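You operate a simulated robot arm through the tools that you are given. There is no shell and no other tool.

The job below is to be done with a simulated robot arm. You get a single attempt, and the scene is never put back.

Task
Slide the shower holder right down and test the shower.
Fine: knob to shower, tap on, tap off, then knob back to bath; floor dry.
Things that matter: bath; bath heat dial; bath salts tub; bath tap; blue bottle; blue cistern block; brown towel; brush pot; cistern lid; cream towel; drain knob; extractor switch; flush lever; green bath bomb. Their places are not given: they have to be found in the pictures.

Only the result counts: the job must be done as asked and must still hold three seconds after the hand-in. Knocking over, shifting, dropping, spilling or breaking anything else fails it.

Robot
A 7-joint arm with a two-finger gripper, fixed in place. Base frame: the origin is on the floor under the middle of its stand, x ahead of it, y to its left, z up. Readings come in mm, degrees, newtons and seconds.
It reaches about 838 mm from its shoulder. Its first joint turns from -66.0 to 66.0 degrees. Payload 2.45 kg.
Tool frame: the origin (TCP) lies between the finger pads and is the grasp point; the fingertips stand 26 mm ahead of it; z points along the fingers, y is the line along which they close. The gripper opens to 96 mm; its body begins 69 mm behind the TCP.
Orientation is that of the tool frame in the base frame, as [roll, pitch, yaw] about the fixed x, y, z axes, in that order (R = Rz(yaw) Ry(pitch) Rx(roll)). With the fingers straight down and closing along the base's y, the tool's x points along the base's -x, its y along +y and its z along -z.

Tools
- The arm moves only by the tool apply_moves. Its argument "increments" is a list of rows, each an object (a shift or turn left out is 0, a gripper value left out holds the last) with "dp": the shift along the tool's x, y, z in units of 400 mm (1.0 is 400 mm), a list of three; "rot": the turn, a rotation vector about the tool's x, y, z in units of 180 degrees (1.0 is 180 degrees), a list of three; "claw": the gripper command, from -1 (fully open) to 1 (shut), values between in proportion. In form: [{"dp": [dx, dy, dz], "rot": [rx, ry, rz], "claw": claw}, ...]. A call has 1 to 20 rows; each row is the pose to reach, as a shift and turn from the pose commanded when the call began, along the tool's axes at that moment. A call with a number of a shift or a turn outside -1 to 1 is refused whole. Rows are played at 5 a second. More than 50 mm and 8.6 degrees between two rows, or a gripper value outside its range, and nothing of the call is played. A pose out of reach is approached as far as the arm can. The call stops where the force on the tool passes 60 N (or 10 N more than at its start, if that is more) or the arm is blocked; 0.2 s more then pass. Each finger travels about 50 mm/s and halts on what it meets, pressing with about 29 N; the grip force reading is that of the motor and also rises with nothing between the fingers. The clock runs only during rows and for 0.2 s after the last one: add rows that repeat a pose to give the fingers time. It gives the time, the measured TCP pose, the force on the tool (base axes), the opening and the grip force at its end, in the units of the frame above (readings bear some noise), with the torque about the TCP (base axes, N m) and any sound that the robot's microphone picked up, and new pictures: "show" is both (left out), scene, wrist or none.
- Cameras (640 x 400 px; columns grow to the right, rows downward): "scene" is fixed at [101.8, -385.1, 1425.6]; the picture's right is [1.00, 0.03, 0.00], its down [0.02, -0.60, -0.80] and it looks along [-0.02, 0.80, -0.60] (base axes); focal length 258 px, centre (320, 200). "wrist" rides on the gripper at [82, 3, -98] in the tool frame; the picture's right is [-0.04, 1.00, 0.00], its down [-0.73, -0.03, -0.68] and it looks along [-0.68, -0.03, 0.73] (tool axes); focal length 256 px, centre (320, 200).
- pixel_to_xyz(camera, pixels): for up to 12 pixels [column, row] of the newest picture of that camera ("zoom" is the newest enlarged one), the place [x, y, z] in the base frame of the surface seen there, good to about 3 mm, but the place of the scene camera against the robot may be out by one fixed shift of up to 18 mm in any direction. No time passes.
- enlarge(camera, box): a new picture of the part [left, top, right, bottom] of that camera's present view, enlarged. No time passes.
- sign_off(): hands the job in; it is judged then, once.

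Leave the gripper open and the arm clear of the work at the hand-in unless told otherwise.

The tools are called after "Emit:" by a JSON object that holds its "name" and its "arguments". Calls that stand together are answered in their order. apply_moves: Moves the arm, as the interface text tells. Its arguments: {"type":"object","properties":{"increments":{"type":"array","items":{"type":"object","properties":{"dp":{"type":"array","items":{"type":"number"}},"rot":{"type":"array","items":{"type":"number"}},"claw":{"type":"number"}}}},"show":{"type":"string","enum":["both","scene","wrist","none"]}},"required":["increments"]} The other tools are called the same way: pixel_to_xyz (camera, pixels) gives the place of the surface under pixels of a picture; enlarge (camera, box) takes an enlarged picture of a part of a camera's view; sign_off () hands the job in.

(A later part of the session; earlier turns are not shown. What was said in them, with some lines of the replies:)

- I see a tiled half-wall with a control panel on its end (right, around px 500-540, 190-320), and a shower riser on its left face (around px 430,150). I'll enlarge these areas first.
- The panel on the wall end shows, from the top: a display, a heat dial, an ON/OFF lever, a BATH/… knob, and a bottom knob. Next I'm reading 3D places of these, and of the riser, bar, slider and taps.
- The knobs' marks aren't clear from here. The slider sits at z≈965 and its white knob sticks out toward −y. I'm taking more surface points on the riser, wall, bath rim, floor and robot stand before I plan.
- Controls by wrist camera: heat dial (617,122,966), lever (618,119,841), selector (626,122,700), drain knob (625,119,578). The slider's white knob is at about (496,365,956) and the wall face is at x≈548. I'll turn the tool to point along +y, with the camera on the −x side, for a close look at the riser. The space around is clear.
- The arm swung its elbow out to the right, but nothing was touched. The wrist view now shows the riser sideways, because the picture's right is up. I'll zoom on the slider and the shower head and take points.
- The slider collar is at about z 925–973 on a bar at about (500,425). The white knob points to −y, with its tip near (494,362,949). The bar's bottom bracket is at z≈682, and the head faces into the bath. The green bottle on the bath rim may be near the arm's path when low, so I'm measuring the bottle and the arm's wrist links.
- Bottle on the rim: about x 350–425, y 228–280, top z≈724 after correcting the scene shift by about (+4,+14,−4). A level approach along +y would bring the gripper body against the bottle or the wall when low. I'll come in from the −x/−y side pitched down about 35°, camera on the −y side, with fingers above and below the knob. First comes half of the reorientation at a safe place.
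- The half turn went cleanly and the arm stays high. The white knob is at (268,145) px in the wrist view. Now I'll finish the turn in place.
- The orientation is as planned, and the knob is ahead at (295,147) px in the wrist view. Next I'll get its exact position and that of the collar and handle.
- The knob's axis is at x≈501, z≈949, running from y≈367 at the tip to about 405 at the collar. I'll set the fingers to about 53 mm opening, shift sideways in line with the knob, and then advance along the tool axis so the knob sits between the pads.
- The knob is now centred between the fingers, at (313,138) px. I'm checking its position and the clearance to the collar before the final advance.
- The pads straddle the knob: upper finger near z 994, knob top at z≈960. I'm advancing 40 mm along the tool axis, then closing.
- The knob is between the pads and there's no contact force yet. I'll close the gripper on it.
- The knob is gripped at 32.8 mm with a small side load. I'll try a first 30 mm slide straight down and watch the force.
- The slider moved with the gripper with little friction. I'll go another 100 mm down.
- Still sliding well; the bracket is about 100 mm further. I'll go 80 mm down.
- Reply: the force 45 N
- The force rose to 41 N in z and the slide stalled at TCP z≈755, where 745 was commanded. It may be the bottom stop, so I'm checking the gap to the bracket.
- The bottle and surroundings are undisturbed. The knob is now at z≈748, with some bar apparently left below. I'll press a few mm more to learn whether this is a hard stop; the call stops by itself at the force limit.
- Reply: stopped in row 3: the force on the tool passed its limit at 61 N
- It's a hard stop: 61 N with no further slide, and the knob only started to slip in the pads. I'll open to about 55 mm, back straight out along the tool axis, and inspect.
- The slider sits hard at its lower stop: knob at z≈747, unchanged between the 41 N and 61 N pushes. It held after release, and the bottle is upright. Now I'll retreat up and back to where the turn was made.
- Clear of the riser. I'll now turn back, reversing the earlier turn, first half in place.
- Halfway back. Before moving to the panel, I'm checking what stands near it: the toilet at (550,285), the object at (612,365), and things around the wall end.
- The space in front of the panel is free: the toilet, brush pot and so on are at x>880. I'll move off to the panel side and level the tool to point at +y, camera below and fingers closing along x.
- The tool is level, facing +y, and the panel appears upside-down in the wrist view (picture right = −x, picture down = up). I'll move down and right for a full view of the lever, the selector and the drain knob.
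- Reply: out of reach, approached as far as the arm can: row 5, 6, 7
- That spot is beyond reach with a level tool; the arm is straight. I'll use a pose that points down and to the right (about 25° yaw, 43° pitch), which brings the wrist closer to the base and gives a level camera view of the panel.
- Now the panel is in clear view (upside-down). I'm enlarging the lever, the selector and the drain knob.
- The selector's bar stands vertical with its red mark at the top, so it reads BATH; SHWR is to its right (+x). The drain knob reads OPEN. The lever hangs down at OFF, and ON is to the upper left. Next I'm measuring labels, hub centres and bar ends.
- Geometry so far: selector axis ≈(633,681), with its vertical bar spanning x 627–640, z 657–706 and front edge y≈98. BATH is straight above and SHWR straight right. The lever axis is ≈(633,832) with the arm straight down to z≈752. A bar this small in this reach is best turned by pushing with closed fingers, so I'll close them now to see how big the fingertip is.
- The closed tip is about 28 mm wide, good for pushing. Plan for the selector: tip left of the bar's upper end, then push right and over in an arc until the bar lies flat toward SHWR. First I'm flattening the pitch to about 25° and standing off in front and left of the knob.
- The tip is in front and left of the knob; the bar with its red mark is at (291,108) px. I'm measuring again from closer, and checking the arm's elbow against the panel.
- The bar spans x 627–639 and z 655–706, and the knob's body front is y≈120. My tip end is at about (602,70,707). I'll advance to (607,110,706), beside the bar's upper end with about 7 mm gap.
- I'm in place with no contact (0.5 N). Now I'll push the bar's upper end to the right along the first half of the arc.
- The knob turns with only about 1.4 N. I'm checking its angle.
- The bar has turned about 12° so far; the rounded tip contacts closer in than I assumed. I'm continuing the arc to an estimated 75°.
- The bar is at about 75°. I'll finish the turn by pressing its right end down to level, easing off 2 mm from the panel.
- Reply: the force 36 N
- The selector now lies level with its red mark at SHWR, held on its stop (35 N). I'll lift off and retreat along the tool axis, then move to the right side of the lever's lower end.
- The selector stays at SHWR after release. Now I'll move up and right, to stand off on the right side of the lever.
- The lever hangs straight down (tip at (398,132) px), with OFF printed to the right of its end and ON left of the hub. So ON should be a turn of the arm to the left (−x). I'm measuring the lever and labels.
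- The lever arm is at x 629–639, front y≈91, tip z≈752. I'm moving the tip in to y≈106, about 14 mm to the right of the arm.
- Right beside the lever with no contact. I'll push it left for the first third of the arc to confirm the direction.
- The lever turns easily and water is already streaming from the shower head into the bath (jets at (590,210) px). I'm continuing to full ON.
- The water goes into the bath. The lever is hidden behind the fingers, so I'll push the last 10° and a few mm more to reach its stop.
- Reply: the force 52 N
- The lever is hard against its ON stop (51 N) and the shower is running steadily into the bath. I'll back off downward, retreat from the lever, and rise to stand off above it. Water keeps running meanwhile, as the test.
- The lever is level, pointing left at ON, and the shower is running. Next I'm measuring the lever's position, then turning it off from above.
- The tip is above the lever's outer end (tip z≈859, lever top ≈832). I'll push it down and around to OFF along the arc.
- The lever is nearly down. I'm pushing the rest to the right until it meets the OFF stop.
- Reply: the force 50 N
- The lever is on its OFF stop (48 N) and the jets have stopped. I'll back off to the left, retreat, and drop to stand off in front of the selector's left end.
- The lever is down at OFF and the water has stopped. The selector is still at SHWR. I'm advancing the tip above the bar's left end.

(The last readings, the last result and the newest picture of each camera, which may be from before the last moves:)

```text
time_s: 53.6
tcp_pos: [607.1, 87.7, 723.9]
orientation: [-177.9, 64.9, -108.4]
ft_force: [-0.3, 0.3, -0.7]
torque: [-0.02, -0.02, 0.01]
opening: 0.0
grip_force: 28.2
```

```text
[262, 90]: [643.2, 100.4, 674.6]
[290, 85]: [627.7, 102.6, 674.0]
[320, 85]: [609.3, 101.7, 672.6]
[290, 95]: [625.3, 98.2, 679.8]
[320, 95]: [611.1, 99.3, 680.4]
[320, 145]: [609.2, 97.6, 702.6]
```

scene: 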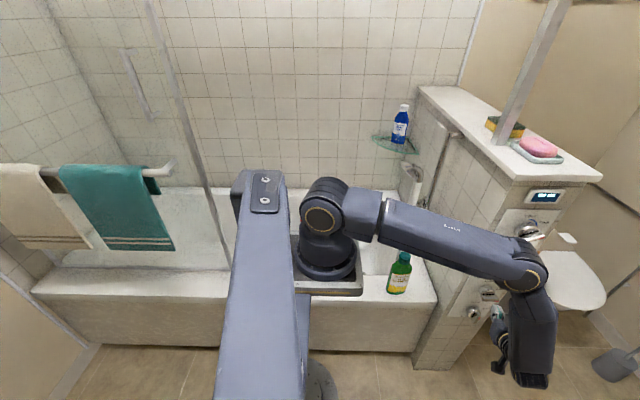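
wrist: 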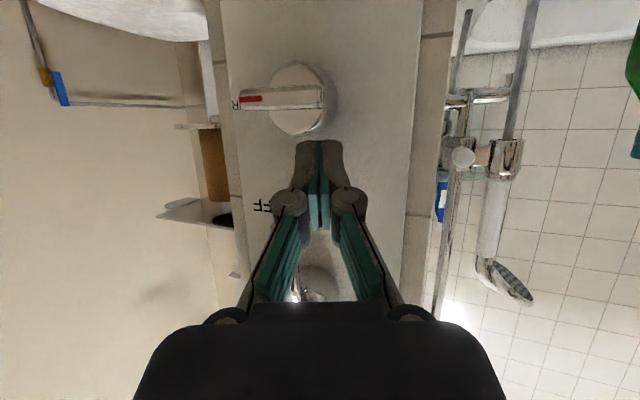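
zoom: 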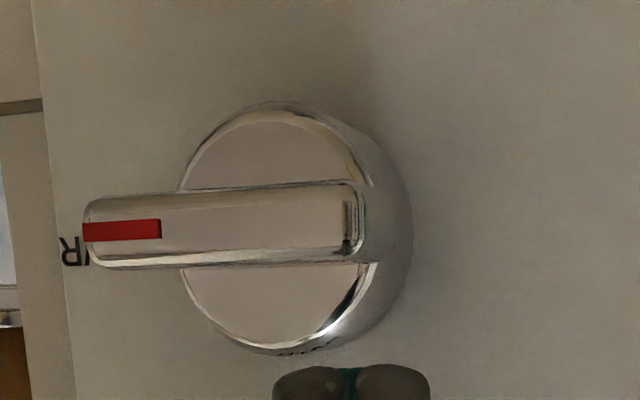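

The tip is above the bar's left end; the bar top is at z≈687, the tip bottom at about 702. I'll push that end down along the counter-clockwise arc, first half.

Emit:
{"name": "apply_moves", "arguments": {"increments": [{"dp": [0.0387, 0.0039, 0.0168]}, {"dp": [0.0542, 0.0112, 0.0212]}, {"dp": [0.0691, 0.0144, 0.027]}, {"dp": [0.0828, 0.0138, 0.0337]}, {"dp": [0.0828, 0.0138, 0.0337]}], "show": "wrist"}}

Emit:
{"name": "enlarge", "arguments": {"camera": "wrist", "box": [240, 50, 400, 190]}}

```text
time_s: 54.9
tcp_pos: [600.2, 86.9, 687.0]
orientation: [-177.9, 64.8, -108.4]
ft_force: [0.1, -7.3, 2.9]
torque: [-0.13, -0.04, -0.1]
opening: 0.0
grip_force: 28.7
```

wrist: 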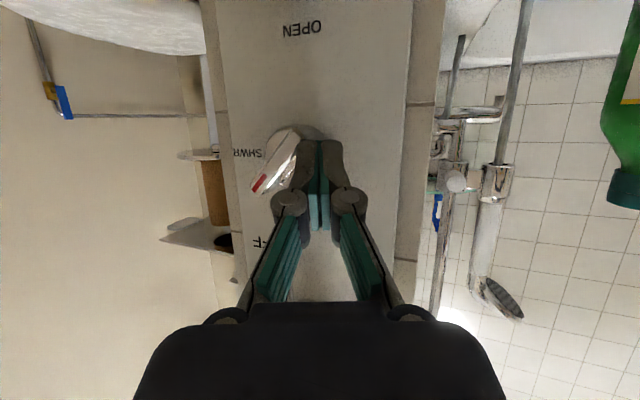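

```text
2.86 times, centred on (320, 120) of wrist
```

zoom: 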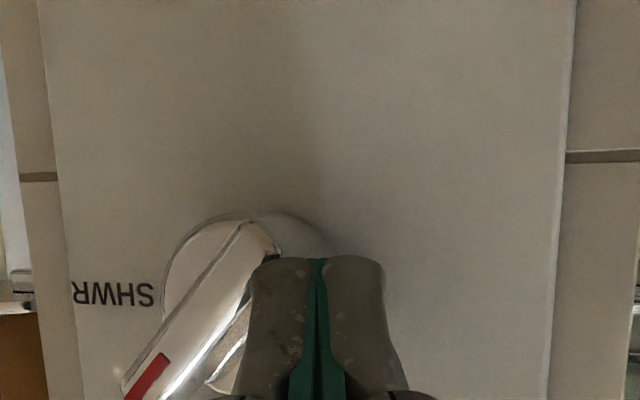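

It's turning as intended, about half way. I'm continuing toward vertical and pressing to the BATH stop.

Emit:
{"name": "apply_moves", "arguments": {"increments": [{"dp": [0.0126, -0.0038, 0.0075]}, {"dp": [0.0209, -0.0121, 0.0149]}, {"dp": [0.0264, -0.0228, 0.0218]}, {"dp": [0.0255, -0.0287, 0.0238]}, {"dp": [0.0255, -0.0287, 0.0238]}], "show": "wrist"}}

Emit:
{"name": "enlarge", "arguments": {"camera": "wrist", "box": [240, 80, 400, 220]}}

```text
time_s: 56.0
tcp_pos: [611.4, 87.0, 673.5]
orientation: [-178.4, 64.8, -108.5]
ft_force: [-30.3, -1.9, 14.9]
torque: [0.3, -0.33, 0.53]
opening: 0.2
grip_force: 29.1
```

wrist: 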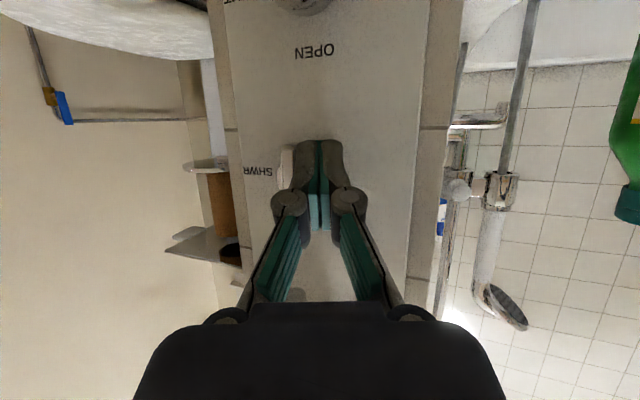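

```text
2.86 times, centred on (320, 150) of wrist
```

zoom: 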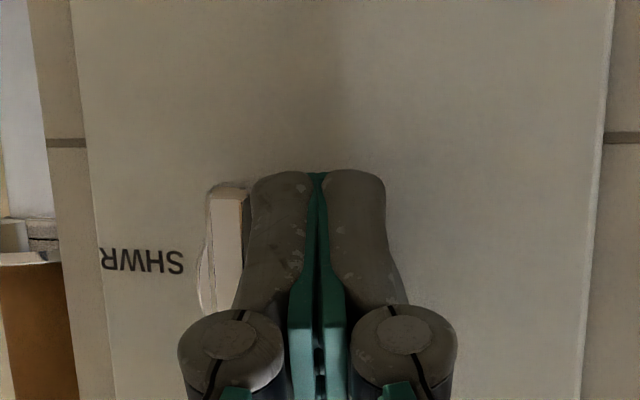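

The selector is on its BATH stop (30 N). I'll back off left, retreat, and look at the whole panel.

Emit:
{"name": "apply_moves", "arguments": {"increments": [{"dp": [0.006, 0.0422, -0.0144]}, {"dp": [0.0362, 0.0163, -0.078]}, {"dp": [0.0495, -0.0095, -0.1643]}, {"dp": [0.005, -0.0047, -0.2467]}, {"dp": [0.005, -0.0047, -0.2467]}], "show": "both"}}

Emit:
{"name": "enlarge", "arguments": {"camera": "wrist", "box": [220, 0, 460, 180]}}

```text
time_s: 57.2
tcp_pos: [585.1, -0.6, 710.6]
orientation: [-177.9, 64.9, -108.3]
ft_force: [-0.1, 0.1, -0.2]
torque: [0.0, -0.03, -0.01]
opening: 0.0
grip_force: 28.1
```

scene: 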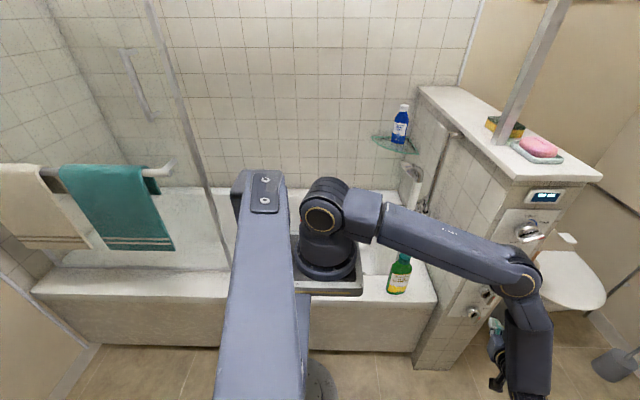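
wrist: 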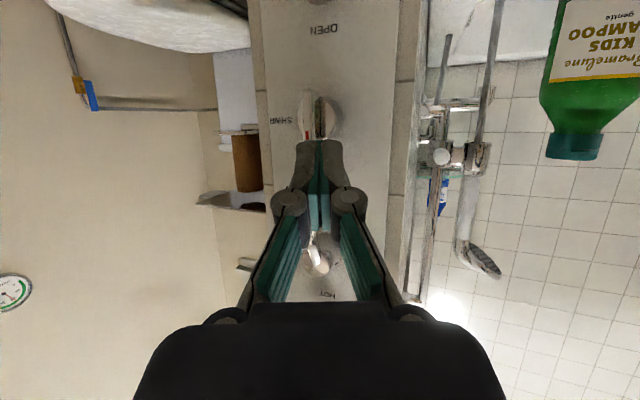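

```text
2.22 times, centred on (340, 90) of wrist
```

zoom: 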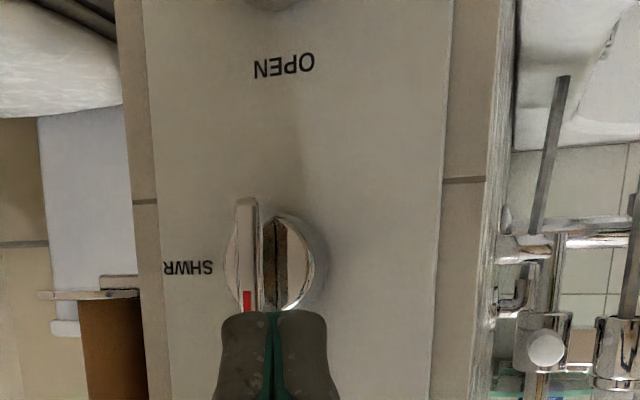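

The selector's red mark is up at BATH, the lever is down at OFF, the drain is still OPEN and the water is off. I'm checking the shower slider once more from here.

Emit:
{"name": "pixel_to_xyz", "arguments": {"camera": "wrist", "pixels": [[441, 157], [473, 160], [490, 262], [318, 250], [306, 120], [306, 105], [570, 140]]}}

Emit:
{"name": "enlarge", "arguments": {"camera": "scene", "box": [0, 150, 440, 400]}}

Emit:
{"name": "enlarge", "arguments": {"camera": "scene", "box": [400, 180, 640, 400]}}

```text
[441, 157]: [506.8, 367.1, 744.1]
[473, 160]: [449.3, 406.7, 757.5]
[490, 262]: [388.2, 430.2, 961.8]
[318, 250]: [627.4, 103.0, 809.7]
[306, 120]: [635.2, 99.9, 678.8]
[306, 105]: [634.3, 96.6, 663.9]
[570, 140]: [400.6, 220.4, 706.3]
```

```text
1.45 times, centred on (220, 275) of scene
```

zoom: 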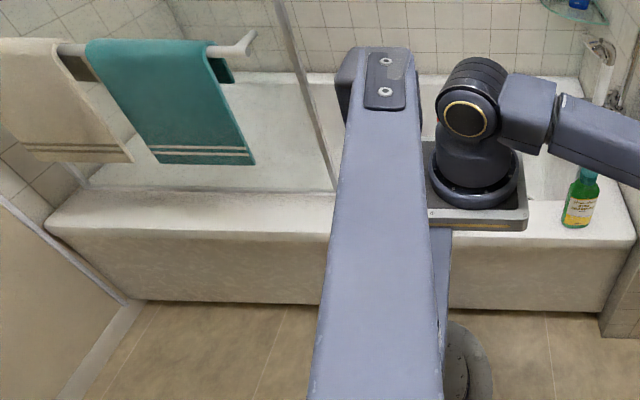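

```text
1.82 times, centred on (520, 290) of scene
```

zoom: 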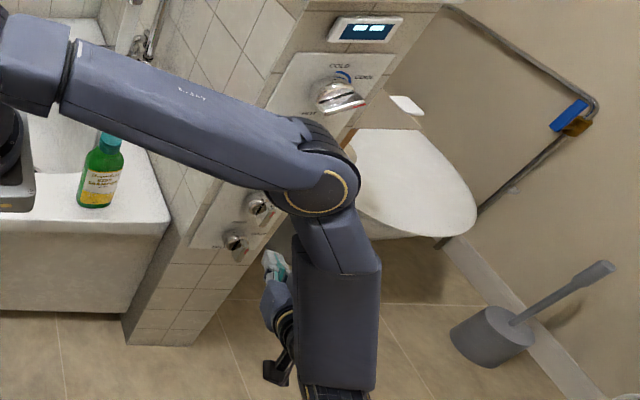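

The slider holds at z≈745, about 200 mm below where it started. The floor is dry and everything else is as before. I'll retreat from the panel and open the gripper.

Emit:
{"name": "apply_moves", "arguments": {"increments": [{"dp": [-0.04, 0.034, -0.06]}, {"dp": [-0.09, 0.075, -0.12], "claw": 0.5}, {"dp": [-0.14, 0.12, -0.185], "claw": 0}, {"dp": [-0.19, 0.163, -0.25], "claw": -0.5}, {"dp": [-0.2415, 0.2065, -0.317], "claw": -1}, {"dp": [-0.2415, 0.2065, -0.317], "claw": -1}, {"dp": [-0.2415, 0.2065, -0.317], "claw": -1}, {"dp": [-0.2415, 0.2065, -0.317], "claw": -1}], "show": "both"}}

Emit:
{"name": "enlarge", "arguments": {"camera": "wrist", "box": [180, 0, 420, 300]}}

```text
time_s: 59.0
tcp_pos: [477.6, -38.3, 853.8]
orientation: [-177.9, 64.9, -108.3]
ft_force: [-0.3, -0.4, 0.0]
torque: [-0.02, 0.03, -0.03]
opening: 96.1
grip_force: 0.1
```

scene: 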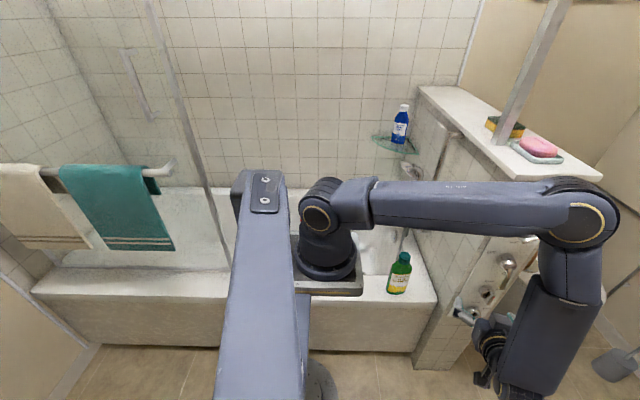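
wrist: 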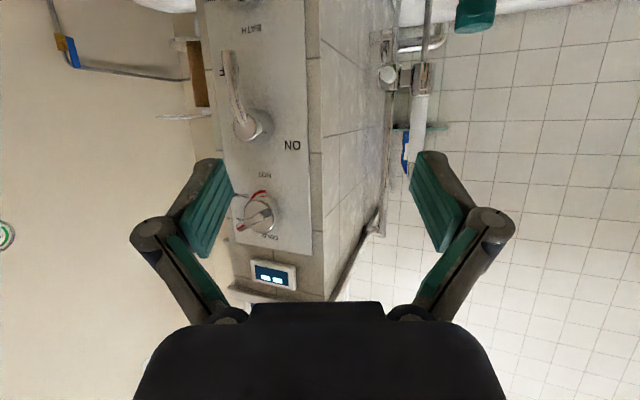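

```text
1.33 times, centred on (300, 150) of wrist
```

zoom: 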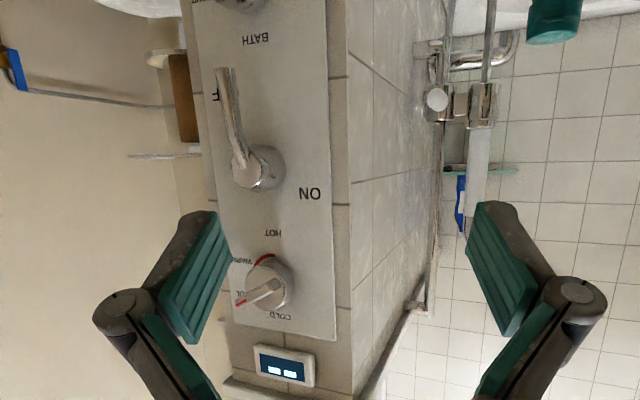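

Everything looks right: the lever is at OFF, the selector is at BATH and the heat dial is untouched. The slider is at its lower stop, the water is off and the floor is dry. The gripper is open and the arm is clear, so I'm handing in.

Emit:
{"name": "sign_off", "arguments": {}}

```text
The job is handed in.
```

The shower holder is slid down to its lower stop, and the shower has been tested. It has been handed in; no verdict came back.

- **Holder:** I slid it down about 200 mm until it hit a hard stop. There is still roughly 30 mm of visible bar below the collar, but it would not move further with about 60 N on it. It stayed there when I let go.
- **Test:** I turned the knob to shower and the tap on. Water ran from the head into the bath for about 7 seconds, then I turned the tap off and it stopped.
- **Left as:** The knob is back at bath and the tap is at off. The drain is still open and the heat dial was not touched. The floor looks dry.
- **Surroundings:** Nothing else looks moved or knocked over, including the green bottle on the bath rim.

The gripper is open and the arm is clear of the panel and the shower.
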